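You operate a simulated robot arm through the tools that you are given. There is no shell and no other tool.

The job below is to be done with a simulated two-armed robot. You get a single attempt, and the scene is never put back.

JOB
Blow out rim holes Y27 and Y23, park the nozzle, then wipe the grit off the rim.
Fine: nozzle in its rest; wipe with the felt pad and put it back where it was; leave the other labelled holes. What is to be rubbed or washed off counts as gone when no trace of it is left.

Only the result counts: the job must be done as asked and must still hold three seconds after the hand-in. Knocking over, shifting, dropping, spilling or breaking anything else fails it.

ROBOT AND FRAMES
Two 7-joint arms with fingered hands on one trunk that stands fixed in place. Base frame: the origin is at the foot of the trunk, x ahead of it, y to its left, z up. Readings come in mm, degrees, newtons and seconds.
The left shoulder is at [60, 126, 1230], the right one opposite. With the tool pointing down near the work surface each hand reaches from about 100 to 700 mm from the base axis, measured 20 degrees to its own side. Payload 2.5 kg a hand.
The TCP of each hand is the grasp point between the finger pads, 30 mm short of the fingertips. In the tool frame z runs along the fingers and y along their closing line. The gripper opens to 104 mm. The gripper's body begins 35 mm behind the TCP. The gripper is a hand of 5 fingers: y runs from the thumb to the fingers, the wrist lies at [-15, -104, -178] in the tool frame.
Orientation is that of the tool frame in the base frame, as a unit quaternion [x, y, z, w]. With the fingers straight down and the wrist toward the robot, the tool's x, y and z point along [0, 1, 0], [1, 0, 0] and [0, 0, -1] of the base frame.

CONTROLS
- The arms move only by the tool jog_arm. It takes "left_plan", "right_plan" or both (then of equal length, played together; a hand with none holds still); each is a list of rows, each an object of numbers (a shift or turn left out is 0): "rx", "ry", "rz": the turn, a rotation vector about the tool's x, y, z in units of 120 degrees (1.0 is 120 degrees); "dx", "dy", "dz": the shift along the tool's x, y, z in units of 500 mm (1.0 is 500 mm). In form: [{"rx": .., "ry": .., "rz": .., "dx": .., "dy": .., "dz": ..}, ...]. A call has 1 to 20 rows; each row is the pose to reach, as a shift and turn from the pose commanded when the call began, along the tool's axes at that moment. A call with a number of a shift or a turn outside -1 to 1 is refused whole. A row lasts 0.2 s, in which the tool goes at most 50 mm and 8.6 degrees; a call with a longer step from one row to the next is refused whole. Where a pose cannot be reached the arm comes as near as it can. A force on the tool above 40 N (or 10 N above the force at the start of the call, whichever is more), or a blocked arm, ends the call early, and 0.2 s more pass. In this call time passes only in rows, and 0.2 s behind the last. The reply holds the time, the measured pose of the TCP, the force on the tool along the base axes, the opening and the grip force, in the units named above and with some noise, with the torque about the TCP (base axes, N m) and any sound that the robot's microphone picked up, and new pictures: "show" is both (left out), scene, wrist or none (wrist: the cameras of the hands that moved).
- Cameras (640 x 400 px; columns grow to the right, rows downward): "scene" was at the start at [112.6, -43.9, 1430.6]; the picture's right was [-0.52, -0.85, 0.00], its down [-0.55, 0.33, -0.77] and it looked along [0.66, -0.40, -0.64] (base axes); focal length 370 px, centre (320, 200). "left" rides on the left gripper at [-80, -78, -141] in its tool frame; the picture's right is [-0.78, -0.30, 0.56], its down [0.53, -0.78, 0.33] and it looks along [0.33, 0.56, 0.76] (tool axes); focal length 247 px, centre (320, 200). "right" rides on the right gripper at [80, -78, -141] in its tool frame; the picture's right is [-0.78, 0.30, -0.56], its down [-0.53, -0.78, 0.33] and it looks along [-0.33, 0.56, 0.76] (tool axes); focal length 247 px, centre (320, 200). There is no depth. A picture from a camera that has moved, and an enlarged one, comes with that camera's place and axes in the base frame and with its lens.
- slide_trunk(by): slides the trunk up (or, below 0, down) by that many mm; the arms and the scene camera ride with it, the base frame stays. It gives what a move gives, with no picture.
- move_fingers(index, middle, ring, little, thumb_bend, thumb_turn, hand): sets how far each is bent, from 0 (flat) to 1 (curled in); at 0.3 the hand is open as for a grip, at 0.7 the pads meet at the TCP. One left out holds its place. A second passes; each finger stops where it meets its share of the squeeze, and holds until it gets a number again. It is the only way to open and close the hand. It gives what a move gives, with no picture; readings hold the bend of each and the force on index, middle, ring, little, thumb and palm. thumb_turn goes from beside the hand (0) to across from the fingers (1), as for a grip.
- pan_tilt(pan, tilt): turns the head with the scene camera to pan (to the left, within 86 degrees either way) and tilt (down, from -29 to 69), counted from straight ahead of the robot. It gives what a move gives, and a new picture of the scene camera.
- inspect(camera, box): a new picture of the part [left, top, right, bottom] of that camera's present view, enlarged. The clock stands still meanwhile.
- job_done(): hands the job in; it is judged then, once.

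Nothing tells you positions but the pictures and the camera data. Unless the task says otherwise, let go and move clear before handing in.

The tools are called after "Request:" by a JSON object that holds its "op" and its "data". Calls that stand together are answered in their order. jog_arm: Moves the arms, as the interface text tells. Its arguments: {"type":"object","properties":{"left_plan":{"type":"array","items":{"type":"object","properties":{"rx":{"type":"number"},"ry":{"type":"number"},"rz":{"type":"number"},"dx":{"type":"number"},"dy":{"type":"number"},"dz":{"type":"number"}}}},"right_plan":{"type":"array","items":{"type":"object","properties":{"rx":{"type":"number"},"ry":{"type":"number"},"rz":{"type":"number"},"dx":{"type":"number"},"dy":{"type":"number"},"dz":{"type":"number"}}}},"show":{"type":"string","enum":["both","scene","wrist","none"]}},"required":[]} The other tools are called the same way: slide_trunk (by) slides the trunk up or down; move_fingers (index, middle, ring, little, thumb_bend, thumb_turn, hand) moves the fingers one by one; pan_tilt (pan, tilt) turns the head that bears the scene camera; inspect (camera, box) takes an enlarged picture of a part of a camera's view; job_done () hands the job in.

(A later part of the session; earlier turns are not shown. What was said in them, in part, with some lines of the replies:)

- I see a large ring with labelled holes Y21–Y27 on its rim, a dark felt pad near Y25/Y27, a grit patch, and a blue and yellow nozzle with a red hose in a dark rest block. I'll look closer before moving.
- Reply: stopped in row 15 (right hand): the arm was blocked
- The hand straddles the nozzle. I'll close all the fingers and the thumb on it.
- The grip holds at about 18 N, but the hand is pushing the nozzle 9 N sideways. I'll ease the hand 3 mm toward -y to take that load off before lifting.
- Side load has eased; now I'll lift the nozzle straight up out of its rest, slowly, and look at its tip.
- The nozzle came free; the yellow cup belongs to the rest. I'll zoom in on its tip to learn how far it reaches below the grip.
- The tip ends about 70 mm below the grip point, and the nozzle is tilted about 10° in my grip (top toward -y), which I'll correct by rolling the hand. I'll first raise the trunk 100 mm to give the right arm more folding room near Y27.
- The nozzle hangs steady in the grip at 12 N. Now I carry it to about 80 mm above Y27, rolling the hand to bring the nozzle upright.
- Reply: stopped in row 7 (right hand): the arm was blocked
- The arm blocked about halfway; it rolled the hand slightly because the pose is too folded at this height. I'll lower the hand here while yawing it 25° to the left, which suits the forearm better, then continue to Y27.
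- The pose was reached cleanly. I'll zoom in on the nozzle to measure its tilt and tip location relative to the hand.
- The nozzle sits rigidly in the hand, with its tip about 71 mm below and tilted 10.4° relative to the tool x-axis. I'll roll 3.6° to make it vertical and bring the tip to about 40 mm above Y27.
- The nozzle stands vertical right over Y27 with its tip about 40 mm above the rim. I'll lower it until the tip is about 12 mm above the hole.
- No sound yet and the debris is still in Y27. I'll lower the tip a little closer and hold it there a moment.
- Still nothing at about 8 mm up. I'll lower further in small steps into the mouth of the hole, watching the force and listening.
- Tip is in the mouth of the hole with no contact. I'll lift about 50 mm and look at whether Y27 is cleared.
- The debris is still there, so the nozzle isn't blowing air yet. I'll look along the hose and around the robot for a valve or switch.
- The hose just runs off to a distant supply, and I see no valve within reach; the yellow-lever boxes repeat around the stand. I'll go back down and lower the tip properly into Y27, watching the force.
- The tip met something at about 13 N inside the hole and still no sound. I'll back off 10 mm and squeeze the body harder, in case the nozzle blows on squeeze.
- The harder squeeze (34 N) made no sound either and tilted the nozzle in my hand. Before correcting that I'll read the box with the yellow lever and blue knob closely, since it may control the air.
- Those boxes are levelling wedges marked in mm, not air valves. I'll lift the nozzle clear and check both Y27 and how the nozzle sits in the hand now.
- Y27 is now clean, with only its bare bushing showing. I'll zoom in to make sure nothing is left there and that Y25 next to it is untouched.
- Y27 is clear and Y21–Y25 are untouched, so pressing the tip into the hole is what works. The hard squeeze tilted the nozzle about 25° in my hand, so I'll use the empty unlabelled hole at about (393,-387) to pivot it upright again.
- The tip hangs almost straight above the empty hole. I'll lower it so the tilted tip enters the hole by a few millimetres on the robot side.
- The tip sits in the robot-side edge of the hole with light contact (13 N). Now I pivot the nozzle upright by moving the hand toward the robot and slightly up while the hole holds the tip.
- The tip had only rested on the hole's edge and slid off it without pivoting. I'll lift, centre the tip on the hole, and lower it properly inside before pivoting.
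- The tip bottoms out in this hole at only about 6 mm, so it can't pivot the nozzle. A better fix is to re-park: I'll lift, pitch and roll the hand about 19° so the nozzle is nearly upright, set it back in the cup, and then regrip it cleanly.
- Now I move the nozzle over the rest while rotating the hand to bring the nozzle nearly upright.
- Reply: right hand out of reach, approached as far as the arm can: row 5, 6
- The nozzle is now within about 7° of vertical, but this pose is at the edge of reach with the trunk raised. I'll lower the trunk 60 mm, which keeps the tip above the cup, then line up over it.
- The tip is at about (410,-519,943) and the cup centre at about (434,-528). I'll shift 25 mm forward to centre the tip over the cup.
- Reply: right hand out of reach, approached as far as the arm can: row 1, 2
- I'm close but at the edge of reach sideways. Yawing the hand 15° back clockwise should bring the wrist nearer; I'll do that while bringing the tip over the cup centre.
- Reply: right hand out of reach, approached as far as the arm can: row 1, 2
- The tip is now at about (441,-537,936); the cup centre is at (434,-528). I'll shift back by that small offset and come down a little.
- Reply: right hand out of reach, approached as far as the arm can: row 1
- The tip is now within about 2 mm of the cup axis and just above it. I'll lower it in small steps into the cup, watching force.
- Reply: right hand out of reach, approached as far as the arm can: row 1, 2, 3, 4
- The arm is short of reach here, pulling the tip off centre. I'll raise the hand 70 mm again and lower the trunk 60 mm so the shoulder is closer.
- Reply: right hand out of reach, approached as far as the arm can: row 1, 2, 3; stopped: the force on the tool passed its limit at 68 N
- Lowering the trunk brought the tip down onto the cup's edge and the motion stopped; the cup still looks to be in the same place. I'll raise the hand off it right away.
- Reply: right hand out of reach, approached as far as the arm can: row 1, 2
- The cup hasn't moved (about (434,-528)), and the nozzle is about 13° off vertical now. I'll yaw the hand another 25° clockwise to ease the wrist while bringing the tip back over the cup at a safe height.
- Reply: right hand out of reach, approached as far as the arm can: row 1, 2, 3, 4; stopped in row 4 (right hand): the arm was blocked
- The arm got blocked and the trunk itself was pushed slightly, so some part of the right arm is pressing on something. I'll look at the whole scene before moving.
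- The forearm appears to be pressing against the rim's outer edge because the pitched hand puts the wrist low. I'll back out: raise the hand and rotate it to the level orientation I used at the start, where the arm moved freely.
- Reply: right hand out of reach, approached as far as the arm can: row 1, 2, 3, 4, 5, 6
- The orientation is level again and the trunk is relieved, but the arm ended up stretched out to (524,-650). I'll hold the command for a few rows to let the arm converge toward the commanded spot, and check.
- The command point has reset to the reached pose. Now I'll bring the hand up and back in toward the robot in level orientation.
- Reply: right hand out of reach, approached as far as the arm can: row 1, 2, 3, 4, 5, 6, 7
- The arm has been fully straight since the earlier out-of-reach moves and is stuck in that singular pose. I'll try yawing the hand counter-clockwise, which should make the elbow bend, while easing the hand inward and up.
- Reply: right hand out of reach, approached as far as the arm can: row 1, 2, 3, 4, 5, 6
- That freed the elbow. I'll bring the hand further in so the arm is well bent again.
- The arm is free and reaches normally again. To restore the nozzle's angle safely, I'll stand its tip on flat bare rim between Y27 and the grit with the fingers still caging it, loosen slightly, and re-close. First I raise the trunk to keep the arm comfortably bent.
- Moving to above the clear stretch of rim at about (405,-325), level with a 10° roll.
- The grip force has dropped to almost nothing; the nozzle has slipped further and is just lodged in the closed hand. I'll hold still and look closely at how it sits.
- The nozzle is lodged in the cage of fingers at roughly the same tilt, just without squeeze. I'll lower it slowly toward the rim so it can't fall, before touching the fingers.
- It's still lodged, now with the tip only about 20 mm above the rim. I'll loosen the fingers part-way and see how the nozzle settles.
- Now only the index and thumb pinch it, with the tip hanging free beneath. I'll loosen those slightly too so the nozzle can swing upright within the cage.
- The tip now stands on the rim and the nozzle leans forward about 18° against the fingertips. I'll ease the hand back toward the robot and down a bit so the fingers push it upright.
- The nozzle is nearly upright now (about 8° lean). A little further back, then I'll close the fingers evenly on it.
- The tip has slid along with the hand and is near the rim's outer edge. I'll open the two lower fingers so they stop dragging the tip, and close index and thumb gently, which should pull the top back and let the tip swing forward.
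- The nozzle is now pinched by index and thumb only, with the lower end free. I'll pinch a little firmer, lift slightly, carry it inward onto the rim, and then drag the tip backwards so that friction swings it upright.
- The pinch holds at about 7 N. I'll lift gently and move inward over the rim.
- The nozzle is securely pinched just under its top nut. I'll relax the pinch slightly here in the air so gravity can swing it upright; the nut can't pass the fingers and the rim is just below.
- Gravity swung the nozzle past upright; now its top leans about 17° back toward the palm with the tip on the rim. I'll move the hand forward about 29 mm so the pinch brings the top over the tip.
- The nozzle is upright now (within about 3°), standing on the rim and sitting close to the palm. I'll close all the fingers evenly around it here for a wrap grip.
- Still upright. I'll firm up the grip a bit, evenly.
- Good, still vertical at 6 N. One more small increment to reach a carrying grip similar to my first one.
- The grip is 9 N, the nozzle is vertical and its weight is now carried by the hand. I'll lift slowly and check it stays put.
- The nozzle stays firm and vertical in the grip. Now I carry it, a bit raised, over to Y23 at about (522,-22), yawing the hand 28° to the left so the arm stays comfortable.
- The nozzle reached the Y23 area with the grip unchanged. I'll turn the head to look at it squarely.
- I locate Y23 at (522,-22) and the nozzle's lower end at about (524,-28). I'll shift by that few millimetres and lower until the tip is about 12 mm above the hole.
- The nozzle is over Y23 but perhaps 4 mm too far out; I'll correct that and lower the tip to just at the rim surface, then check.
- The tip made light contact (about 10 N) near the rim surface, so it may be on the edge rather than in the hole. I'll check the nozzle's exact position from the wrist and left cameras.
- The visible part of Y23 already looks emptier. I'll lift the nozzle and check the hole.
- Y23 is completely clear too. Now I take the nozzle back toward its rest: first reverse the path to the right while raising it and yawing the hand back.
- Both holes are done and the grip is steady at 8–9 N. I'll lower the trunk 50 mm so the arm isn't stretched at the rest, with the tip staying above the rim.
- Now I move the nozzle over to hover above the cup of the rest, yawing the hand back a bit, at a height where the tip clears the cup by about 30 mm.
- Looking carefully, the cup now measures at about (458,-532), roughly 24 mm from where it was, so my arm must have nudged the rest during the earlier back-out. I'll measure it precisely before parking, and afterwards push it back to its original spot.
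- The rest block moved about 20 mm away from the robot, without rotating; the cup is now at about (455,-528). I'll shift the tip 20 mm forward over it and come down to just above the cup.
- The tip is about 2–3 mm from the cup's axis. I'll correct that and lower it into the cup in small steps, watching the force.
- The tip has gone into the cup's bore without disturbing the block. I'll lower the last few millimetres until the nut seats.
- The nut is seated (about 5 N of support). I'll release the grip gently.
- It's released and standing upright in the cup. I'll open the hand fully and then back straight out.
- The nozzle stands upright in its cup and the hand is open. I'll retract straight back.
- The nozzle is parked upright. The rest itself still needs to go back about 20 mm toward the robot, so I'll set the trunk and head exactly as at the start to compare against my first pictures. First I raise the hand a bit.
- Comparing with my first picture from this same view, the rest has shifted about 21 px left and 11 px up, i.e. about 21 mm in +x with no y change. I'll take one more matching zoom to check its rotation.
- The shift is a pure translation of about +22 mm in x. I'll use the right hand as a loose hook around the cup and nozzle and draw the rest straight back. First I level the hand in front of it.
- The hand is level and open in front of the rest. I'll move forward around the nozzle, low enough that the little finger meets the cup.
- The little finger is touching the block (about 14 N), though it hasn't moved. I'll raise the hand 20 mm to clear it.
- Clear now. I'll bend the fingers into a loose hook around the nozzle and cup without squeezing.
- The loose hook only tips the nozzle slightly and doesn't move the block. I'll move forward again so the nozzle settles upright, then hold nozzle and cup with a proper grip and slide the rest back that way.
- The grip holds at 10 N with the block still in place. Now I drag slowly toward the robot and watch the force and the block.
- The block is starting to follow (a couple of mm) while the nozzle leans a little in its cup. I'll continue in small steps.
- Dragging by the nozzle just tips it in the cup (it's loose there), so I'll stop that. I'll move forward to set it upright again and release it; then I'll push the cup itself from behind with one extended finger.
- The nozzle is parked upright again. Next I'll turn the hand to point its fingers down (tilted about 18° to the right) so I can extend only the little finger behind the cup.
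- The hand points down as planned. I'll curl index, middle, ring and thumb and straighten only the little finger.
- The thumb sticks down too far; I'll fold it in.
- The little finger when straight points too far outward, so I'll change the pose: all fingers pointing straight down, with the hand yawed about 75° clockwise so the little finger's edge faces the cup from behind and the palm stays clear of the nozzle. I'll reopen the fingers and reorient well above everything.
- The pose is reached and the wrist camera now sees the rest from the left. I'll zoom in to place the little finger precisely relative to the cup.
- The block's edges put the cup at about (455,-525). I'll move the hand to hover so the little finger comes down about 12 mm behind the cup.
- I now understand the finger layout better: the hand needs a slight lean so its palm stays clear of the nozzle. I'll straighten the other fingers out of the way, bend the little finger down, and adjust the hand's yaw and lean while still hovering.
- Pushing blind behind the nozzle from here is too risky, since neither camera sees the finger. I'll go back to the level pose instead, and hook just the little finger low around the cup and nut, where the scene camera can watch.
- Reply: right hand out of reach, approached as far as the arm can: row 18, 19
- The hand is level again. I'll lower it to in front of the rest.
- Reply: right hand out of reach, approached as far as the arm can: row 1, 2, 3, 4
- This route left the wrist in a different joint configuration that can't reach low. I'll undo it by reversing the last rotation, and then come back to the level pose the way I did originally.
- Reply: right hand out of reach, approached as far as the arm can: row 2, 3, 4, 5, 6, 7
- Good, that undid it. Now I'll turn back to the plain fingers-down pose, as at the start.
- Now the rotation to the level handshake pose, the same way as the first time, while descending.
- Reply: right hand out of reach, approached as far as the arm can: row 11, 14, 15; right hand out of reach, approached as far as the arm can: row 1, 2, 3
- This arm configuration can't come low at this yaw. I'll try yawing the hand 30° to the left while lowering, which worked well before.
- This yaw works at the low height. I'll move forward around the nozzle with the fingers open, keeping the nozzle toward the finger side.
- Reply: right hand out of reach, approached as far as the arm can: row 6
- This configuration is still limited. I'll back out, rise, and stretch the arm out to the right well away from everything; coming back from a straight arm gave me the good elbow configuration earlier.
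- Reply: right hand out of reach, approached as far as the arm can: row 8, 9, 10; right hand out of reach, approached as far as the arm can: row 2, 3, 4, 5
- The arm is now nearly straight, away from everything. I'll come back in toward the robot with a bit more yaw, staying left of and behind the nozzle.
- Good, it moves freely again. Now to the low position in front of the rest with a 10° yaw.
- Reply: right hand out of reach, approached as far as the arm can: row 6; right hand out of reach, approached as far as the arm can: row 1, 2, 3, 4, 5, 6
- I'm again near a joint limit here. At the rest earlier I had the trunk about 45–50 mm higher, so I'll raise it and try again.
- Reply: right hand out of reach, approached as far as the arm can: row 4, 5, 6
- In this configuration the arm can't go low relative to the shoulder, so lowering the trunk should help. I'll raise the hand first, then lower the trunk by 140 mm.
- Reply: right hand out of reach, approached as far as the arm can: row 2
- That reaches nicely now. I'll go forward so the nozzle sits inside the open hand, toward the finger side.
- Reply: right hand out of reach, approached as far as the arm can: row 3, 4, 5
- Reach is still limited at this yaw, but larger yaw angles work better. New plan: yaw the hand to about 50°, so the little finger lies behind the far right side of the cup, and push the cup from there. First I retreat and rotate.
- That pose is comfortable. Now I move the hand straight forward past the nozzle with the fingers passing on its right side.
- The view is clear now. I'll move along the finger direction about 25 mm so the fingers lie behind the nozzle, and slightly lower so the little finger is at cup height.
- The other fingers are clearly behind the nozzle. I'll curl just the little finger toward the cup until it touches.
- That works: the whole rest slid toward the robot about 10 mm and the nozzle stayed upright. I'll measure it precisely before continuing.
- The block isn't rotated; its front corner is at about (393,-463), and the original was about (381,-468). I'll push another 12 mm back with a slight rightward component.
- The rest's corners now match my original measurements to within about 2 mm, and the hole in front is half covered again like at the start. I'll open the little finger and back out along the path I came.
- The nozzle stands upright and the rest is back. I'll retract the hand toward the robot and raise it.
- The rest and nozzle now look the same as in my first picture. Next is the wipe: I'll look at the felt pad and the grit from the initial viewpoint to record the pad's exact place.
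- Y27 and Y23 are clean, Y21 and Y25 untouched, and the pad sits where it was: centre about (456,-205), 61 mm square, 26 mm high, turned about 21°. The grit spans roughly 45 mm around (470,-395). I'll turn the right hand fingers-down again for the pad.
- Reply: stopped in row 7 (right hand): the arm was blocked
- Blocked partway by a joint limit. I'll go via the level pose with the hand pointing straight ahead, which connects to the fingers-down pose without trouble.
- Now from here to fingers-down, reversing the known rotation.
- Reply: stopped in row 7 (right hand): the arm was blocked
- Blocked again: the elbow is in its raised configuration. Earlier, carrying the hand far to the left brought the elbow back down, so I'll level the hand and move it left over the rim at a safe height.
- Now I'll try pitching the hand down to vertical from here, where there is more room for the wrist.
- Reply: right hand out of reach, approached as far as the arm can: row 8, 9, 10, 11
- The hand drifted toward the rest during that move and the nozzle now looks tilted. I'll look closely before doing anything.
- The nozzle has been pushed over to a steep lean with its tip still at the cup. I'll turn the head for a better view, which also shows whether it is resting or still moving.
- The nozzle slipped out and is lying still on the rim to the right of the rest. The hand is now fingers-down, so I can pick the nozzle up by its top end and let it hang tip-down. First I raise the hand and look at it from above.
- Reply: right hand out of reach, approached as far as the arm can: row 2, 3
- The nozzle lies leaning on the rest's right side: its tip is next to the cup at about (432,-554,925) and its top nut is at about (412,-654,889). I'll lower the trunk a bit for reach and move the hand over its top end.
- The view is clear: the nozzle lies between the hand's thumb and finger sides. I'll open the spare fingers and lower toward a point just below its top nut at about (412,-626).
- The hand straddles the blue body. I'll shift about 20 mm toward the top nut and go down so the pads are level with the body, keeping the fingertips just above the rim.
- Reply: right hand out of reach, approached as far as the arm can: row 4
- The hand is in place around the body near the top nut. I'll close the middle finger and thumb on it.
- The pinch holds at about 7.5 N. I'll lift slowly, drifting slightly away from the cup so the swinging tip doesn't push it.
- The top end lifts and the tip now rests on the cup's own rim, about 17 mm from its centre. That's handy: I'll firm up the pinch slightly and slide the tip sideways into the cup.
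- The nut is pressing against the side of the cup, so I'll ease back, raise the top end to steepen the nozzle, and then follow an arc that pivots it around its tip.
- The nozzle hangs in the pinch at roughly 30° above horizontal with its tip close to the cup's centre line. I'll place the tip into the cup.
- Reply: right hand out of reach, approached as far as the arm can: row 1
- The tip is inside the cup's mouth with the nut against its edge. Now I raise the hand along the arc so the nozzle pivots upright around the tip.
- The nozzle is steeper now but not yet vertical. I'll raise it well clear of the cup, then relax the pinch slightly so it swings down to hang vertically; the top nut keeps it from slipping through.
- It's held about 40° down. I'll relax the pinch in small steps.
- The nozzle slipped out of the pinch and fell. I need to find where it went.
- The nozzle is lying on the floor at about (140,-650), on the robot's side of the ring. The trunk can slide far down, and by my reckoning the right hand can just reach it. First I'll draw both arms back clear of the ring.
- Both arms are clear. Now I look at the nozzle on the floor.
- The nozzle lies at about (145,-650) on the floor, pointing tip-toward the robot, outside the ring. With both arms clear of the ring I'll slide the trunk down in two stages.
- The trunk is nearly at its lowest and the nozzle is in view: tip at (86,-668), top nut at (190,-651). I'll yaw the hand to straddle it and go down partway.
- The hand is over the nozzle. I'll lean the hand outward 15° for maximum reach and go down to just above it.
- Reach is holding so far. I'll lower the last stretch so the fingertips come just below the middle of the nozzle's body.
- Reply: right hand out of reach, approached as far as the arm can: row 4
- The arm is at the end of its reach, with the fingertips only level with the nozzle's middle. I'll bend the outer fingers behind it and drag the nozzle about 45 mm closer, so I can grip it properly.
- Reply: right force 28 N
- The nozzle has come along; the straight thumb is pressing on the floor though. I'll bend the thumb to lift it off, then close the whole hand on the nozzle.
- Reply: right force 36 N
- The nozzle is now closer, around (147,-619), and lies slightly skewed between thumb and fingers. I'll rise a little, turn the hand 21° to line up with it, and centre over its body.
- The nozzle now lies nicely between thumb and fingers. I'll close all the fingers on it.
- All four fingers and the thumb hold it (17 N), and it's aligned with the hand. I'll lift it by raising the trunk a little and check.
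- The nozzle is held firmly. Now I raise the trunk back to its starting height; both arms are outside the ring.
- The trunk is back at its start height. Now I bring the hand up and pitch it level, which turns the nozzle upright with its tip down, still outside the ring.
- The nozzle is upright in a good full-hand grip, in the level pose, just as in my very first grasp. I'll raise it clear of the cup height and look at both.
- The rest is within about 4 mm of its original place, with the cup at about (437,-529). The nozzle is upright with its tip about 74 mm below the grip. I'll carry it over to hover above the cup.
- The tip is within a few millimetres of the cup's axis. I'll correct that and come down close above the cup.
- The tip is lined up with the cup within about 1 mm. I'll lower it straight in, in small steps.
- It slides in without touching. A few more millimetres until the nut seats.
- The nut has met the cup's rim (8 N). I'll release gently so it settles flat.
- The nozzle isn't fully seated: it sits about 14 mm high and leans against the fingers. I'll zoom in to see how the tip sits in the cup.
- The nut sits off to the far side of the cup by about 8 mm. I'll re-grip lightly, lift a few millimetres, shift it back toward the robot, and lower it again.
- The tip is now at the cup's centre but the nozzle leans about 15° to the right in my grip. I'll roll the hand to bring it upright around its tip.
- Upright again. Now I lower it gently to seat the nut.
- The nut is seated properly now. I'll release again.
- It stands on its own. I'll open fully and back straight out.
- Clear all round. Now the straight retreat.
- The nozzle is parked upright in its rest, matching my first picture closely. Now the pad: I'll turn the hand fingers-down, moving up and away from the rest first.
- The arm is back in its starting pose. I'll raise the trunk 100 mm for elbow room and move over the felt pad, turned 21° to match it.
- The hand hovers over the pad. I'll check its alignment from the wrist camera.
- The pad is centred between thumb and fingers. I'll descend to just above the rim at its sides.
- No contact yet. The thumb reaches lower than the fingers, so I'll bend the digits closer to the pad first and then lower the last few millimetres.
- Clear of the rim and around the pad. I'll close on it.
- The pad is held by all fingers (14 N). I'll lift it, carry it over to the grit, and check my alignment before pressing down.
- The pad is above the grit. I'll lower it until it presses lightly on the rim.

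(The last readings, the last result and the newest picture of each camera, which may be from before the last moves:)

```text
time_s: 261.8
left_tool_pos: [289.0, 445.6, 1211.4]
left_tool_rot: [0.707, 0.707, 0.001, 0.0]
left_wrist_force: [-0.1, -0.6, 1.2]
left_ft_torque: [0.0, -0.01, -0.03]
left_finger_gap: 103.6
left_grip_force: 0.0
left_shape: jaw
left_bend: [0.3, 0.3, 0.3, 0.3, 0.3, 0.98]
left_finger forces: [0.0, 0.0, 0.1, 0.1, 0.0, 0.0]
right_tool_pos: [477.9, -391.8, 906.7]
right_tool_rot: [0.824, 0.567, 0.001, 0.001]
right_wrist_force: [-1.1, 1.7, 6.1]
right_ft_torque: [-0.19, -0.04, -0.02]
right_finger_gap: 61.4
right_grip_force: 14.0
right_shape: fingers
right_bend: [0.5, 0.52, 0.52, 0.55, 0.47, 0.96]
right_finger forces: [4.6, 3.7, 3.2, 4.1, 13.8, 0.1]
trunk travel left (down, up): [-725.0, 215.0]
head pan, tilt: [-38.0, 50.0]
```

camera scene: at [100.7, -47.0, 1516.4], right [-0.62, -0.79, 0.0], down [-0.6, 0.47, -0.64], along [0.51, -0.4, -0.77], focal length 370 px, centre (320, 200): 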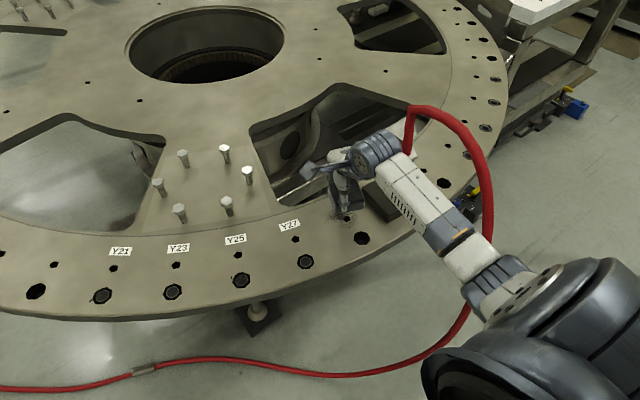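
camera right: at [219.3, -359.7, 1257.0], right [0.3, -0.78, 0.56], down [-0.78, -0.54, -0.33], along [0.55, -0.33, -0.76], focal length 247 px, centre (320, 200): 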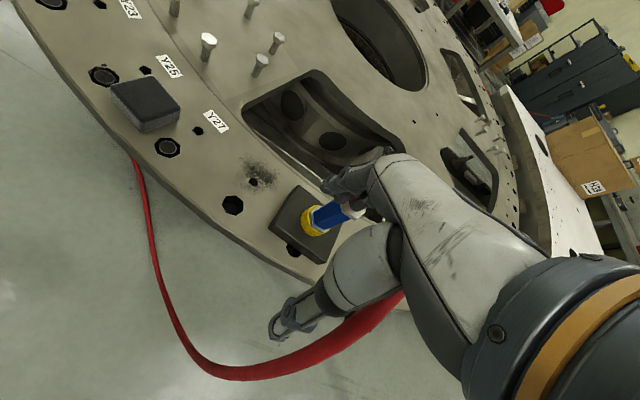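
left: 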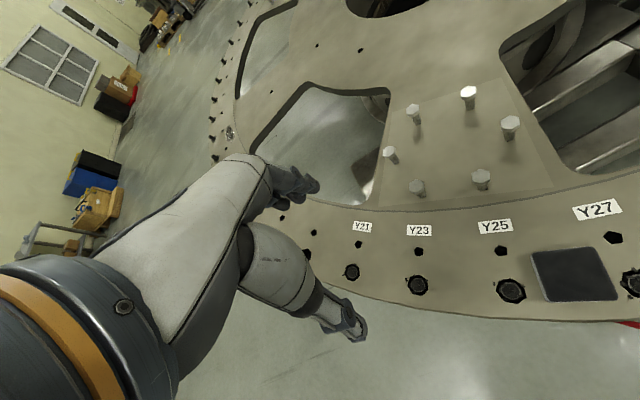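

Good light pressure of about 6 N. Now I wipe in overlapping strokes over the whole grit area, keeping away from the rest.

Request:
{"op": "jog_arm", "data": {"right_plan": [{"dy": 0.02, "dz": 0.001}, {"dy": 0.04, "dz": 0.001}, {"dy": 0.02, "dz": 0.001}, {"dy": 0.0, "dz": 0.001}, {"dy": -0.02, "dz": 0.001}, {"dy": -0.04, "dz": 0.001}, {"dx": -0.012, "dy": -0.04, "dz": 0.001}, {"dx": -0.024, "dy": -0.04, "dz": 0.001}, {"dx": -0.024, "dy": -0.01, "dz": 0.001}, {"dx": -0.024, "dy": 0.02, "dz": 0.001}, {"dx": -0.024, "dy": 0.04, "dz": 0.001}, {"dx": 0.0, "dy": 0.04, "dz": 0.001}, {"dx": 0.032, "dy": 0.04, "dz": 0.001}, {"dx": 0.032, "dy": 0.01, "dz": 0.001}, {"dx": 0.032, "dy": -0.02, "dz": 0.001}, {"dx": 0.032, "dy": -0.04, "dz": 0.001}, {"dx": 0.016, "dy": -0.04, "dz": 0.001}, {"dx": 0.0, "dy": -0.02, "dz": 0.001}, {"dx": 0.0, "dy": 0.0, "dz": 0.001}], "show": "none"}}

Request:
{"op": "inspect", "data": {"camera": "right", "box": [120, 80, 440, 340]}}

Request:
{"op": "inspect", "data": {"camera": "scene", "box": [280, 140, 460, 280]}}

```text
time_s: 265.8
left_tool_pos: [288.8, 446.6, 1211.0]
left_tool_rot: [0.708, 0.706, 0.0, 0.001]
left_wrist_force: [0.6, -0.2, 0.2]
left_ft_torque: [0.02, -0.03, 0.01]
left_finger_gap: 103.6
left_grip_force: 0.1
left_shape: jaw
left_bend: [0.3, 0.3, 0.3, 0.3, 0.3, 0.98]
left_finger forces: [0.1, 0.0, 0.0, 0.0, 0.1, 0.1]
right_tool_pos: [472.2, -392.6, 904.4]
right_tool_rot: [0.825, 0.565, -0.002, -0.001]
right_wrist_force: [-6.9, 3.2, 14.8]
right_ft_torque: [0.05, 0.17, -0.04]
right_finger_gap: 62.3
right_grip_force: 13.3
right_shape: fingers
right_bend: [0.52, 0.53, 0.54, 0.55, 0.45, 0.96]
right_finger forces: [3.5, 2.7, 1.9, 0.9, 17.0, 0.0]
trunk travel left (down, up): [-725.0, 215.0]
head pan, tilt: [-38.0, 50.0]
```

```text
1.54 times, centred on (280, 210) of right
camera zoom: at [430.5, -288.8, 1046.6], right [0.0, -0.83, 0.56], down [-0.92, -0.22, -0.33], along [0.4, -0.51, -0.76], focal length 380 px, centre (382, 185)
```

zoom: 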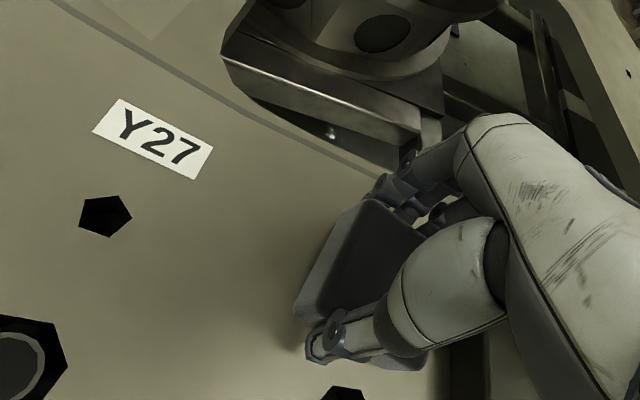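

```text
2.86 times, centred on (370, 210) of scene
camera zoom: at [98.7, -45.6, 1516.6], right [-0.62, -0.79, 0.0], down [-0.6, 0.47, -0.64], along [0.51, -0.4, -0.76], focal length 1057 px, centre (177, 171)
```

zoom: 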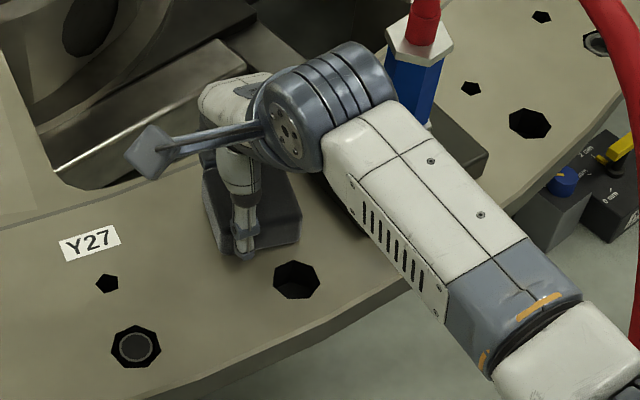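

The visible area looks clean. I'll lift the pad and move it aside to inspect the whole spot.

Request:
{"op": "jog_arm", "data": {"right_plan": [{"dz": -0.04}, {"dz": -0.1}, {"dz": -0.12, "dx": 0.06, "dy": -0.03}, {"dz": -0.12, "dx": 0.14, "dy": -0.06}, {"dz": -0.12, "dx": 0.22, "dy": -0.1}], "show": "none"}}

Request:
{"op": "inspect", "data": {"camera": "scene", "box": [280, 150, 440, 270]}}

Request:
{"op": "inspect", "data": {"camera": "right", "box": [300, 80, 560, 300]}}

```text
time_s: 267.0
left_tool_pos: [289.1, 445.8, 1211.1]
left_tool_rot: [0.707, 0.707, 0.0, 0.0]
left_wrist_force: [0.0, 0.0, -0.6]
left_ft_torque: [-0.03, -0.02, 0.04]
left_finger_gap: 103.8
left_grip_force: 0.1
left_shape: jaw
left_bend: [0.3, 0.3, 0.3, 0.3, 0.3, 0.98]
left_finger forces: [0.0, 0.1, 0.0, 0.0, 0.0, 0.1]
right_tool_pos: [468.9, -271.5, 965.5]
right_tool_rot: [0.825, 0.565, 0.0, 0.0]
right_wrist_force: [0.1, 0.6, 0.2]
right_ft_torque: [-0.01, -0.03, 0.03]
right_finger_gap: 61.9
right_grip_force: 12.1
right_shape: fingers
right_bend: [0.51, 0.53, 0.53, 0.55, 0.46, 0.96]
right_finger forces: [4.9, 3.5, 2.7, 1.1, 12.8, 0.0]
trunk travel left (down, up): [-725.0, 215.0]
head pan, tilt: [-38.0, 50.0]
```

```text
3.33 times, centred on (360, 210) of scene
camera zoom: at [100.4, -46.4, 1516.4], right [-0.62, -0.79, 0.0], down [-0.6, 0.47, -0.64], along [0.51, -0.4, -0.77], focal length 1233 px, centre (187, 167)
```

zoom: 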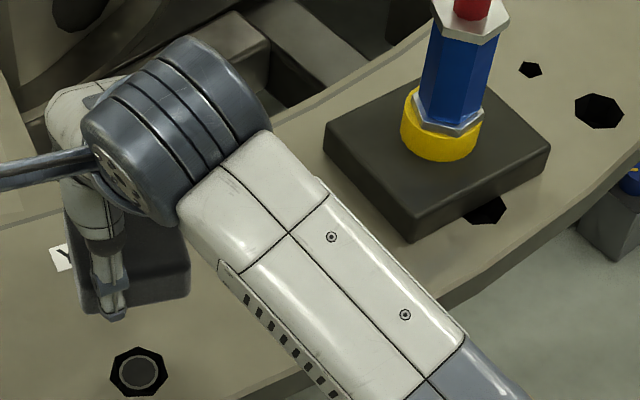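

```text
1.82 times, centred on (430, 190) of right
camera zoom: at [424.7, -168.2, 1107.0], right [0.0, -0.83, 0.56], down [-0.92, -0.22, -0.33], along [0.4, -0.51, -0.76], focal length 449 px, centre (120, 218)
```

zoom: 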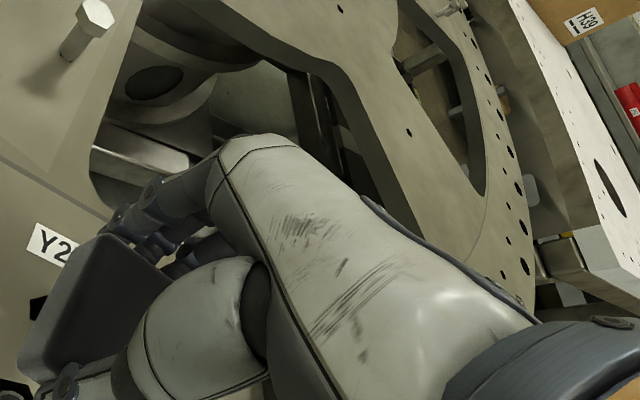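

The rest and nozzle are undisturbed, but my forearm hides the wiped spot. I'll go on to hover over the pad's home place and look from there.

Request:
{"op": "jog_arm", "data": {"right_plan": [{"dx": 0.046, "dy": -0.021, "dz": 0.007}, {"dx": 0.093, "dy": -0.043, "dz": 0.013}, {"dx": 0.139, "dy": -0.064, "dz": 0.02}], "show": "none"}}

Request:
{"op": "pan_tilt", "data": {"pan": -25, "tilt": 48}}

Request:
{"op": "inspect", "data": {"camera": "scene", "box": [340, 150, 480, 270]}}

```text
time_s: 267.8
left_tool_pos: [288.9, 445.9, 1210.7]
left_tool_rot: [0.707, 0.707, 0.001, 0.0]
left_wrist_force: [-0.8, -0.2, 0.0]
left_ft_torque: [-0.02, 0.02, -0.01]
left_finger_gap: 103.8
left_grip_force: 0.0
left_shape: jaw
left_bend: [0.3, 0.3, 0.3, 0.3, 0.3, 0.98]
left_finger forces: [0.1, 0.0, 0.0, 0.0, 0.0, 0.0]
right_tool_pos: [461.1, -194.5, 956.0]
right_tool_rot: [0.824, 0.566, -0.001, -0.001]
right_wrist_force: [-0.6, 0.0, -0.7]
right_ft_torque: [-0.03, -0.02, -0.02]
right_finger_gap: 62.0
right_grip_force: 12.6
right_shape: fingers
right_bend: [0.51, 0.53, 0.53, 0.55, 0.46, 0.96]
right_finger forces: [4.9, 3.6, 2.7, 1.2, 12.8, 0.0]
trunk travel left (down, up): [-725.0, 215.0]
head pan, tilt: [-38.0, 50.0]
```

```text
time_s: 268.6
left_tool_pos: [289.7, 445.0, 1211.1]
left_tool_rot: [0.707, 0.707, 0.0, 0.0]
left_wrist_force: [0.0, -1.1, 0.7]
left_ft_torque: [0.02, 0.0, -0.01]
left_finger_gap: 103.4
left_grip_force: 0.1
left_shape: jaw
left_bend: [0.3, 0.3, 0.3, 0.3, 0.3, 0.98]
left_finger forces: [0.0, 0.1, 0.1, 0.0, 0.0, 0.2]
right_tool_pos: [461.7, -195.2, 955.2]
right_tool_rot: [0.824, 0.566, -0.001, 0.0]
right_wrist_force: [0.5, 0.3, -0.5]
right_ft_torque: [-0.04, -0.01, 0.01]
right_finger_gap: 61.7
right_grip_force: 12.4
right_shape: fingers
right_bend: [0.51, 0.53, 0.53, 0.55, 0.46, 0.96]
right_finger forces: [4.9, 3.6, 2.7, 1.2, 12.9, 0.0]
trunk travel left (down, up): [-725.0, 215.0]
head pan, tilt: [-25.0, 48.0]
camera scene: at [111.3, -32.9, 1519.1], right [-0.42, -0.91, 0.0], down [-0.67, 0.31, -0.67], along [0.61, -0.28, -0.74], focal length 370 px, centre (320, 200)
```

scene: 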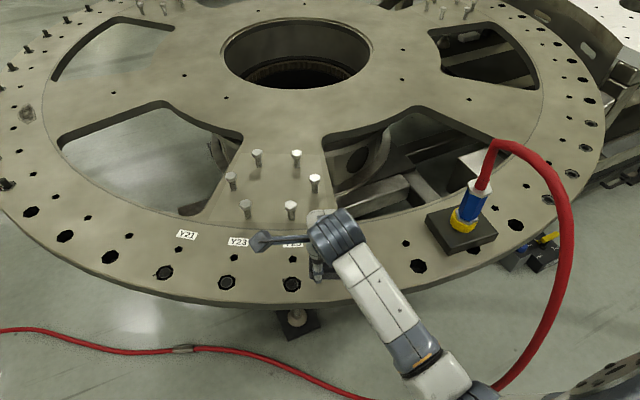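

```text
3.33 times, centred on (410, 210) of scene
camera zoom: at [111.3, -32.9, 1519.1], right [-0.42, -0.91, 0.0], down [-0.67, 0.31, -0.67], along [0.61, -0.28, -0.74], focal length 1233 px, centre (20, 167)
```

zoom: 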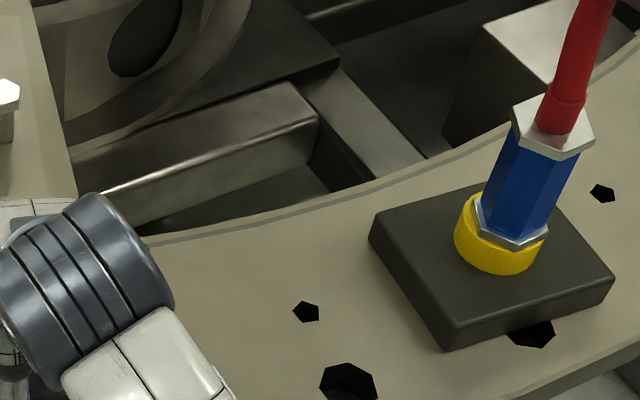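

The spot around the small hole looks clean, and the nozzle and rest are fine. I'll zoom in closely to be sure no trace of grit is left.

Request:
{"op": "inspect", "data": {"camera": "scene", "box": [380, 200, 460, 260]}}

Request:
{"op": "inspect", "data": {"camera": "scene", "box": [350, 180, 430, 250]}}

```text
6.67 times, centred on (420, 230) of scene
camera zoom: at [111.3, -32.9, 1519.1], right [-0.42, -0.91, 0.0], down [-0.67, 0.31, -0.67], along [0.61, -0.28, -0.74], focal length 2466 px, centre (-347, 0)
```

zoom: 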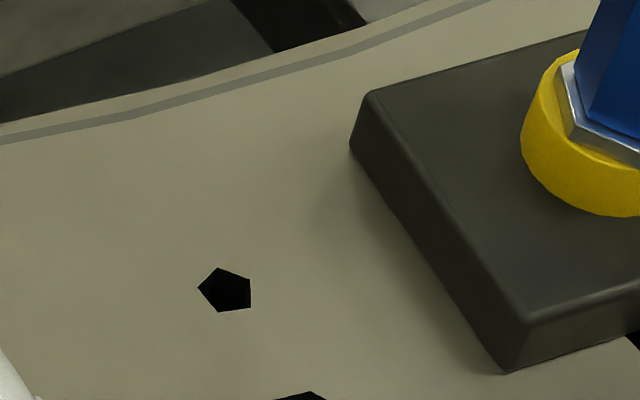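

```text
5.71 times, centred on (390, 215) of scene
camera zoom: at [111.3, -32.9, 1519.1], right [-0.42, -0.91, 0.0], down [-0.67, 0.31, -0.67], along [0.61, -0.28, -0.74], focal length 2114 px, centre (-80, 114)
```

zoom: 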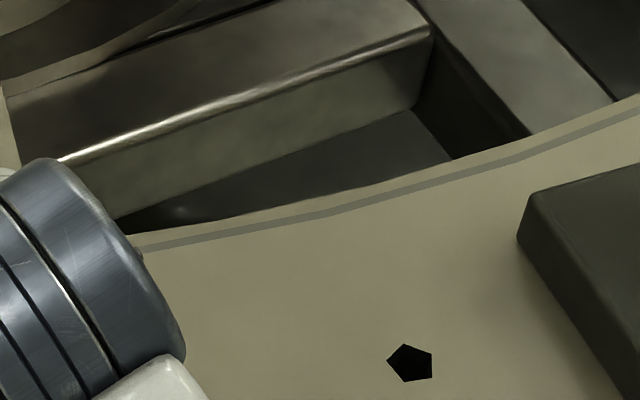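

Completely clean. Now I put the pad back: first I measure how it sits in the hand from the wrist camera.

Request:
{"op": "inspect", "data": {"camera": "right", "box": [120, 120, 440, 380]}}

```text
1.54 times, centred on (280, 250) of right
camera zoom: at [418.2, -91.9, 1097.6], right [0.0, -0.83, 0.56], down [-0.92, -0.22, -0.33], along [0.4, -0.51, -0.76], focal length 380 px, centre (382, 123)
```

zoom: 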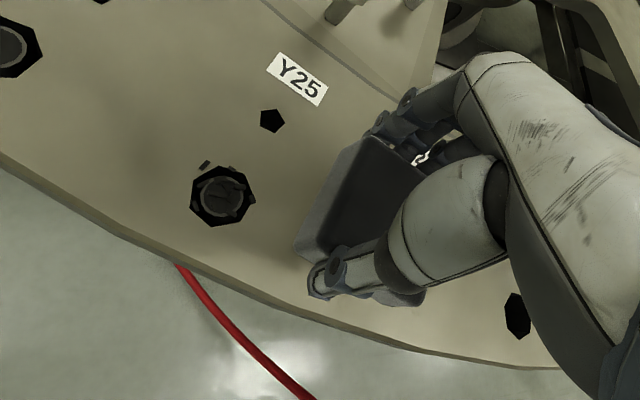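

The pad is aligned in the hand with its centre about 11 mm right of and 7 mm behind the grip point. I'll place it so its centre comes back to where I measured it, at about (458,-204) in this camera's frame.

Request:
{"op": "jog_arm", "data": {"right_plan": [{"dx": 0.0013, "dy": 0.0068, "dz": 0.02}, {"dx": 0.0026, "dy": 0.0136, "dz": 0.055}, {"dx": 0.0026, "dy": 0.0136, "dz": 0.085}, {"dx": 0.0026, "dy": 0.0136, "dz": 0.0945}], "show": "none"}}

Request:
{"op": "inspect", "data": {"camera": "right", "box": [120, 120, 440, 380]}}

```text
time_s: 269.6
left_tool_pos: [290.0, 444.6, 1211.2]
left_tool_rot: [0.707, 0.707, 0.0, 0.0]
left_wrist_force: [0.1, 0.3, -0.3]
left_ft_torque: [-0.01, 0.03, -0.02]
left_finger_gap: 103.5
left_grip_force: 0.1
left_shape: jaw
left_bend: [0.3, 0.3, 0.3, 0.3, 0.3, 0.98]
left_finger forces: [0.0, 0.0, 0.0, 0.1, 0.0, 0.0]
right_tool_pos: [470.1, -197.3, 908.3]
right_tool_rot: [0.824, 0.567, 0.0, -0.001]
right_wrist_force: [0.1, 0.5, -0.4]
right_ft_torque: [0.01, -0.02, 0.01]
right_finger_gap: 61.8
right_grip_force: 12.0
right_shape: fingers
right_bend: [0.51, 0.53, 0.53, 0.55, 0.46, 0.96]
right_finger forces: [5.0, 3.6, 2.7, 1.1, 12.8, 0.0]
trunk travel left (down, up): [-725.0, 215.0]
head pan, tilt: [-25.0, 48.0]
```

```text
1.54 times, centred on (280, 250) of right
camera zoom: at [426.2, -93.1, 1049.9], right [0.0, -0.83, 0.56], down [-0.92, -0.22, -0.33], along [0.4, -0.51, -0.76], focal length 380 px, centre (382, 123)
```

zoom: 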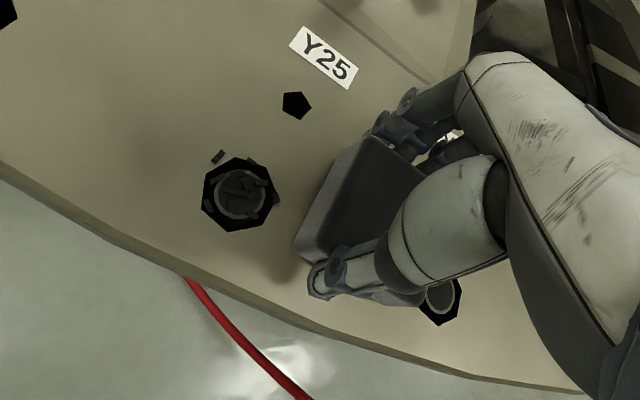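

Relative to the Y25 hole, the pad's corners match where they were to within about 2 mm. I'll lower the last millimetre or two and release.

Request:
{"op": "jog_arm", "data": {"right_plan": [{"dz": 0.002}, {"dz": 0.004}], "show": "none"}}

Request:
{"op": "move_fingers", "data": {"hand": "right", "index": 0.46, "middle": 0.46, "ring": 0.46, "little": 0.46, "thumb_bend": 0.41}}

Request:
{"op": "inspect", "data": {"camera": "right", "box": [120, 120, 440, 380]}}

```text
time_s: 270.1
left_tool_pos: [289.1, 445.6, 1211.9]
left_tool_rot: [0.706, 0.708, -0.001, -0.001]
left_wrist_force: [-0.4, 0.7, 1.1]
left_ft_torque: [0.04, -0.02, -0.02]
left_finger_gap: 103.6
left_grip_force: 0.1
left_shape: jaw
left_bend: [0.3, 0.3, 0.3, 0.3, 0.3, 0.98]
left_finger forces: [0.1, 0.1, 0.0, 0.0, 0.1, 0.1]
right_tool_pos: [470.2, -196.9, 906.0]
right_tool_rot: [0.824, 0.566, 0.001, -0.001]
right_wrist_force: [-1.4, 0.4, 2.3]
right_ft_torque: [-0.11, -0.01, 0.02]
right_finger_gap: 62.0
right_grip_force: 12.3
right_shape: fingers
right_bend: [0.51, 0.53, 0.53, 0.55, 0.46, 0.96]
right_finger forces: [4.6, 3.3, 2.6, 1.8, 13.3, 0.0]
trunk travel left (down, up): [-725.0, 215.0]
head pan, tilt: [-25.0, 48.0]
```

```text
time_s: 271.1
left_tool_pos: [289.8, 445.9, 1211.5]
left_tool_rot: [0.707, 0.708, 0.0, 0.0]
left_wrist_force: [0.8, -0.6, -0.1]
left_ft_torque: [-0.01, 0.0, 0.02]
left_finger_gap: 104.1
left_grip_force: 0.1
left_shape: jaw
left_bend: [0.3, 0.3, 0.3, 0.3, 0.3, 0.98]
left_finger forces: [0.1, 0.1, 0.0, 0.1, 0.1, 0.0]
right_tool_pos: [469.4, -195.9, 905.4]
right_tool_rot: [0.824, 0.567, 0.0, -0.001]
right_wrist_force: [-0.3, 0.7, 0.2]
right_ft_torque: [0.0, 0.0, -0.04]
right_finger_gap: 69.0
right_grip_force: 0.2
right_shape: fingers
right_bend: [0.46, 0.46, 0.46, 0.46, 0.41, 0.97]
right_finger forces: [0.0, 0.0, 0.2, 0.0, 0.0, 0.1]
trunk travel left (down, up): [-725.0, 215.0]
head pan, tilt: [-25.0, 48.0]
```

```text
1.54 times, centred on (280, 250) of right
camera zoom: at [426.8, -92.9, 1047.9], right [0.0, -0.83, 0.56], down [-0.92, -0.22, -0.33], along [0.4, -0.51, -0.76], focal length 380 px, centre (382, 123)
```

zoom: 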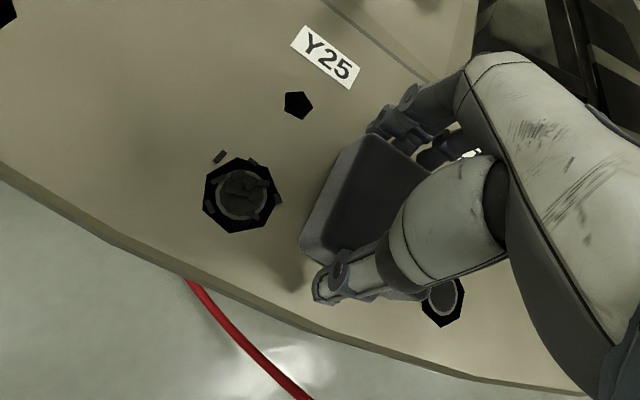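

Released cleanly. I'll lift straight up and compare the pad's position from the initial viewpoint.

Request:
{"op": "jog_arm", "data": {"right_plan": [{"dz": -0.02}, {"dz": -0.05}, {"dz": -0.1}, {"dz": -0.16}, {"dz": -0.22}], "show": "none"}}

Request:
{"op": "inspect", "data": {"camera": "right", "box": [120, 120, 440, 380]}}

```text
time_s: 272.4
left_tool_pos: [290.5, 445.6, 1211.6]
left_tool_rot: [0.707, 0.707, 0.0, 0.0]
left_wrist_force: [-0.5, -0.1, 0.6]
left_ft_torque: [0.0, 0.0, -0.01]
left_finger_gap: 103.7
left_grip_force: 0.1
left_shape: jaw
left_bend: [0.3, 0.3, 0.3, 0.3, 0.3, 0.98]
left_finger forces: [0.1, 0.1, 0.0, 0.1, 0.0, 0.1]
right_tool_pos: [468.8, -195.9, 1017.2]
right_tool_rot: [0.824, 0.566, 0.0, -0.001]
right_wrist_force: [-0.5, 1.0, -0.5]
right_ft_torque: [0.02, 0.0, 0.0]
right_finger_gap: 68.8
right_grip_force: 0.1
right_shape: fingers
right_bend: [0.46, 0.46, 0.46, 0.46, 0.41, 0.97]
right_finger forces: [0.0, 0.0, 0.0, 0.1, 0.0, 0.1]
trunk travel left (down, up): [-725.0, 215.0]
head pan, tilt: [-25.0, 48.0]
```

```text
1.54 times, centred on (280, 250) of right
camera zoom: at [426.0, -92.1, 1158.6], right [0.0, -0.83, 0.56], down [-0.92, -0.22, -0.33], along [0.4, -0.51, -0.76], focal length 380 px, centre (382, 123)
```

zoom: 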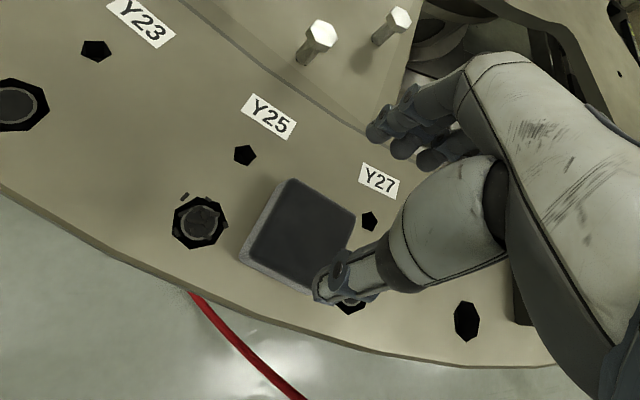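

The pad is down and upright. Now I return the right arm to its starting pose and set the trunk back, to compare against my first pictures.

Request:
{"op": "jog_arm", "data": {"right_plan": [{"dx": -0.058, "dy": -0.0148, "dz": -0.06, "rz": -0.0175}, {"dx": -0.116, "dy": -0.0296, "dz": -0.11, "rz": -0.035}, {"dx": -0.174, "dy": -0.0444, "dz": -0.16, "rz": -0.0525}, {"dx": -0.232, "dy": -0.0592, "dz": -0.2, "rz": -0.07}, {"dx": -0.29, "dy": -0.074, "dz": -0.24, "rz": -0.0875}, {"dx": -0.348, "dy": -0.0888, "dz": -0.28, "rz": -0.105}, {"dx": -0.406, "dy": -0.1036, "dz": -0.31, "rz": -0.1225}, {"dx": -0.464, "dy": -0.1184, "dz": -0.34, "rz": -0.14}, {"dx": -0.522, "dy": -0.1332, "dz": -0.37, "rz": -0.1575}, {"dx": -0.58, "dy": -0.148, "dz": -0.396, "rz": -0.175}], "show": "none"}}

Request:
{"op": "move_fingers", "data": {"hand": "right", "index": 0.3, "middle": 0.3, "ring": 0.3, "little": 0.3, "thumb_bend": 0.3}}

Request:
{"op": "slide_trunk", "data": {"by": -100}}

Request:
{"op": "pan_tilt", "data": {"pan": -31.3, "tilt": 39.8}}

Request:
{"op": "inspect", "data": {"camera": "scene", "box": [260, 260, 340, 340]}}

Request:
{"op": "inspect", "data": {"camera": "scene", "box": [350, 120, 590, 320]}}

Request:
{"op": "inspect", "data": {"camera": "scene", "box": [80, 240, 400, 360]}}

```text
time_s: 274.6
left_tool_pos: [289.5, 445.6, 1211.3]
left_tool_rot: [0.708, 0.706, 0.0, -0.001]
left_wrist_force: [0.4, 0.2, -0.2]
left_ft_torque: [-0.05, -0.01, 0.0]
left_finger_gap: 104.0
left_grip_force: 0.1
left_shape: jaw
left_bend: [0.3, 0.3, 0.3, 0.3, 0.3, 0.98]
left_finger forces: [0.0, 0.0, 0.0, 0.0, 0.1, 0.0]
right_tool_pos: [297.3, -444.5, 1214.6]
right_tool_rot: [0.706, 0.709, 0.0, -0.001]
right_wrist_force: [0.3, 1.0, -0.5]
right_ft_torque: [0.03, 0.0, 0.02]
right_finger_gap: 69.1
right_grip_force: 0.0
right_shape: fingers
right_bend: [0.46, 0.46, 0.46, 0.46, 0.41, 0.97]
right_finger forces: [0.0, 0.1, 0.0, 0.0, 0.0, 0.0]
trunk travel left (down, up): [-725.0, 215.0]
head pan, tilt: [-25.0, 48.0]
```

```text
time_s: 275.6
left_tool_pos: [290.0, 444.2, 1211.1]
left_tool_rot: [0.707, 0.707, 0.0, 0.0]
left_wrist_force: [0.7, -0.3, 0.3]
left_ft_torque: [-0.01, -0.03, -0.01]
left_finger_gap: 103.9
left_grip_force: 0.0
left_shape: jaw
left_bend: [0.3, 0.3, 0.3, 0.3, 0.3, 0.98]
left_finger forces: [0.0, 0.0, 0.0, 0.0, 0.0, 0.0]
right_tool_pos: [298.9, -444.6, 1214.9]
right_tool_rot: [0.707, 0.707, 0.001, -0.001]
right_wrist_force: [0.3, 0.1, 0.4]
right_ft_torque: [0.01, 0.02, -0.02]
right_finger_gap: 102.9
right_grip_force: 0.1
right_shape: fingers
right_bend: [0.3, 0.3, 0.3, 0.3, 0.3, 0.96]
right_finger forces: [0.0, 0.0, 0.0, 0.0, 0.1, 0.0]
trunk travel left (down, up): [-725.0, 215.0]
head pan, tilt: [-25.0, 48.0]
```

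```text
time_s: 276.9
left_tool_pos: [290.1, 446.3, 1111.8]
left_tool_rot: [0.706, 0.708, 0.0, 0.0]
left_wrist_force: [0.2, -0.2, -0.6]
left_ft_torque: [0.0, -0.03, 0.03]
left_finger_gap: 103.7
left_grip_force: 0.1
left_shape: jaw
left_bend: [0.3, 0.3, 0.3, 0.3, 0.3, 0.98]
left_finger forces: [0.0, 0.0, 0.0, 0.1, 0.1, 0.0]
right_tool_pos: [297.3, -444.6, 1114.5]
right_tool_rot: [0.707, 0.707, 0.001, -0.001]
right_wrist_force: [0.1, -0.2, 0.5]
right_ft_torque: [0.0, -0.02, -0.01]
right_finger_gap: 102.8
right_grip_force: 0.0
right_shape: fingers
right_bend: [0.3, 0.3, 0.3, 0.3, 0.3, 0.96]
right_finger forces: [0.1, 0.0, 0.0, 0.1, 0.0, 0.0]
trunk travel left (down, up): [-625.0, 315.0]
head pan, tilt: [-25.0, 48.0]
```

```text
time_s: 277.6
left_tool_pos: [290.4, 445.3, 1110.6]
left_tool_rot: [0.707, 0.707, 0.0, 0.0]
left_wrist_force: [0.4, -0.2, 0.2]
left_ft_torque: [-0.02, -0.01, 0.02]
left_finger_gap: 103.9
left_grip_force: 0.1
left_shape: jaw
left_bend: [0.3, 0.3, 0.3, 0.3, 0.3, 0.98]
left_finger forces: [0.0, 0.0, 0.0, 0.1, 0.0, 0.1]
right_tool_pos: [297.7, -444.7, 1115.7]
right_tool_rot: [0.707, 0.707, 0.0, -0.001]
right_wrist_force: [0.0, 0.5, -0.5]
right_ft_torque: [0.01, 0.02, -0.02]
right_finger_gap: 102.8
right_grip_force: 0.0
right_shape: fingers
right_bend: [0.3, 0.3, 0.3, 0.3, 0.3, 0.96]
right_finger forces: [0.0, 0.0, 0.0, 0.0, 0.0, 0.0]
trunk travel left (down, up): [-625.0, 315.0]
head pan, tilt: [-31.3, 39.8]
camera scene: at [112.7, -43.8, 1430.8], right [-0.52, -0.85, 0.0], down [-0.55, 0.33, -0.77], along [0.66, -0.4, -0.64], focal length 370 px, centre (320, 200)
```

scene: 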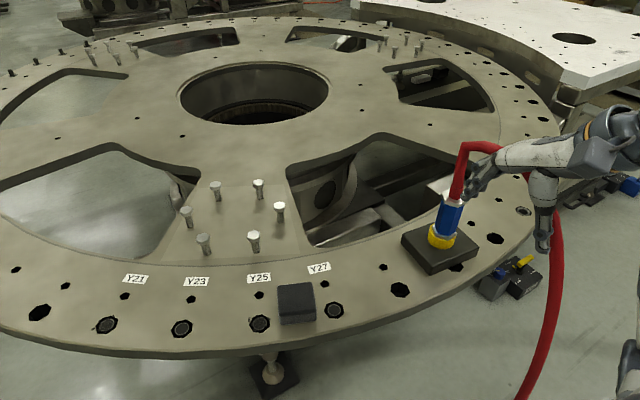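

```text
5.00 times, centred on (300, 300) of scene
camera zoom: at [112.7, -43.8, 1430.8], right [-0.52, -0.85, 0.0], down [-0.55, 0.33, -0.77], along [0.66, -0.4, -0.64], focal length 1850 px, centre (420, -300)
```

zoom: 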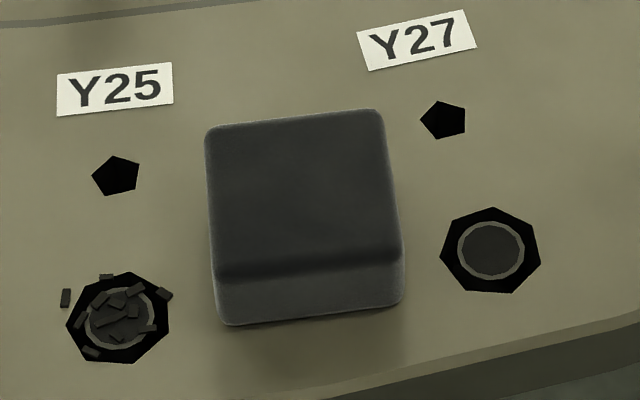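

```text
2.00 times, centred on (470, 220) of scene
camera zoom: at [112.7, -43.8, 1430.8], right [-0.52, -0.85, 0.0], down [-0.55, 0.33, -0.77], along [0.66, -0.4, -0.64], focal length 740 px, centre (20, 160)
```

zoom: 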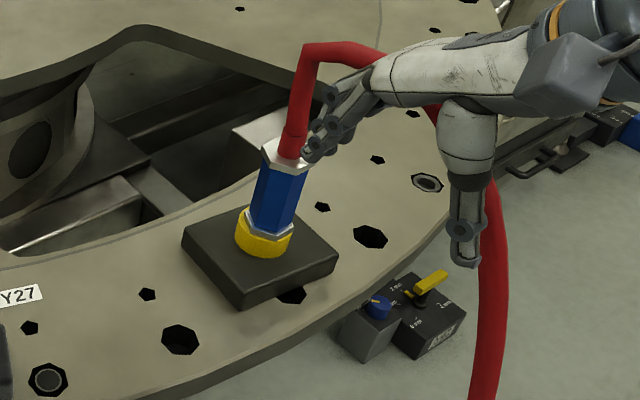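

```text
2.00 times, centred on (240, 300) of scene
camera zoom: at [112.7, -43.8, 1430.8], right [-0.52, -0.85, 0.0], down [-0.55, 0.33, -0.77], along [0.66, -0.4, -0.64], focal length 740 px, centre (480, 0)
```

zoom: 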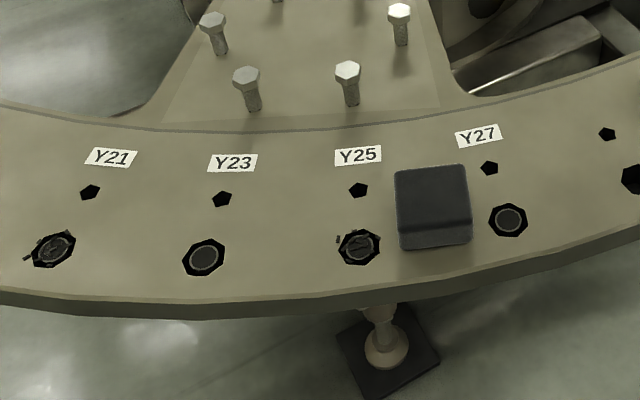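

Y27 and Y23 are clean, Y21 and Y25 untouched, the grit is gone, the pad is within about 3 mm and 3° of its old place, and the rest matches within about 5 mm. One last close look at the nozzle in its cup and at the wiped area.

Request:
{"op": "inspect", "data": {"camera": "scene", "box": [400, 170, 500, 280]}}

Request:
{"op": "inspect", "data": {"camera": "scene", "box": [340, 220, 440, 310]}}

Request:
{"op": "inspect", "data": {"camera": "right", "box": [60, 20, 380, 280]}}

```text
3.64 times, centred on (450, 225) of scene
camera zoom: at [112.7, -43.8, 1430.8], right [-0.52, -0.85, 0.0], down [-0.55, 0.33, -0.77], along [0.66, -0.4, -0.64], focal length 1345 px, centre (-153, 109)
```

zoom: 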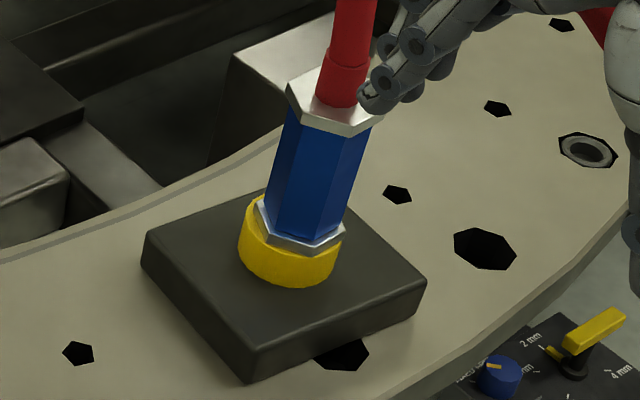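

```text
4.44 times, centred on (390, 265) of scene
camera zoom: at [112.7, -43.8, 1430.8], right [-0.52, -0.85, 0.0], down [-0.55, 0.33, -0.77], along [0.66, -0.4, -0.64], focal length 1644 px, centre (9, -89)
```

zoom: 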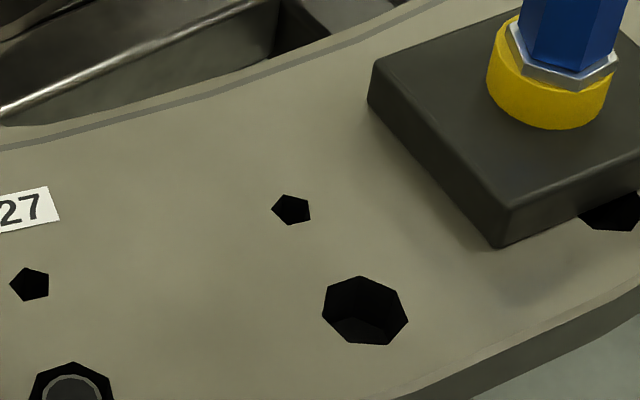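

```text
1.54 times, centred on (220, 150) of right
camera zoom: at [220.5, -363.2, 1257.2], right [0.3, -0.78, 0.56], down [-0.78, -0.53, -0.33], along [0.56, -0.33, -0.76], focal length 380 px, centre (474, 277)
```

zoom: 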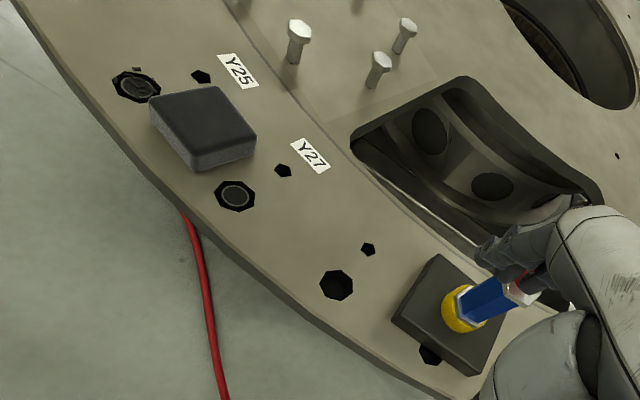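

Everything I can see matches the job. Y27 and Y23 are blown clear, and Y21 and Y25 are untouched. The nozzle stands seated in its rest, no grit is left on the rim, and the pad is back in its place. Both hands are empty and clear, so I hand the job in.

Request:
{"op": "job_done", "data": {}}

```text
The job is handed in.
```

I handed the job in with every asked-for result in place, but the nozzle fell to the floor once on the way and I had to recover it. I have no verdict back yet.

- **Holes:** Y27 and Y23 are blown clear. Y21 and Y25 still have their debris and look untouched.
- **Nozzle:** It stands upright and seated in its rest. During the work it was knocked over and later slipped from my grip onto the floor. I picked it up and parked it again.
- **Rest:** My arm pushed the rest about 22 mm while I was working. I moved it back, and it is now within about 5 mm of where it started.
- **Grit:** I wiped the rim with the felt pad. Close-up views show no trace of grit left around the small hole.
- **Pad:** It is back within about 3 mm and 3° of its original place.

The right arm is back in its starting pose and the left arm is parked off to the side. Both hands are empty and clear of the ring. The points most likely to count against the result are the dropped nozzle and the few millimetres the rest and pad are still off.
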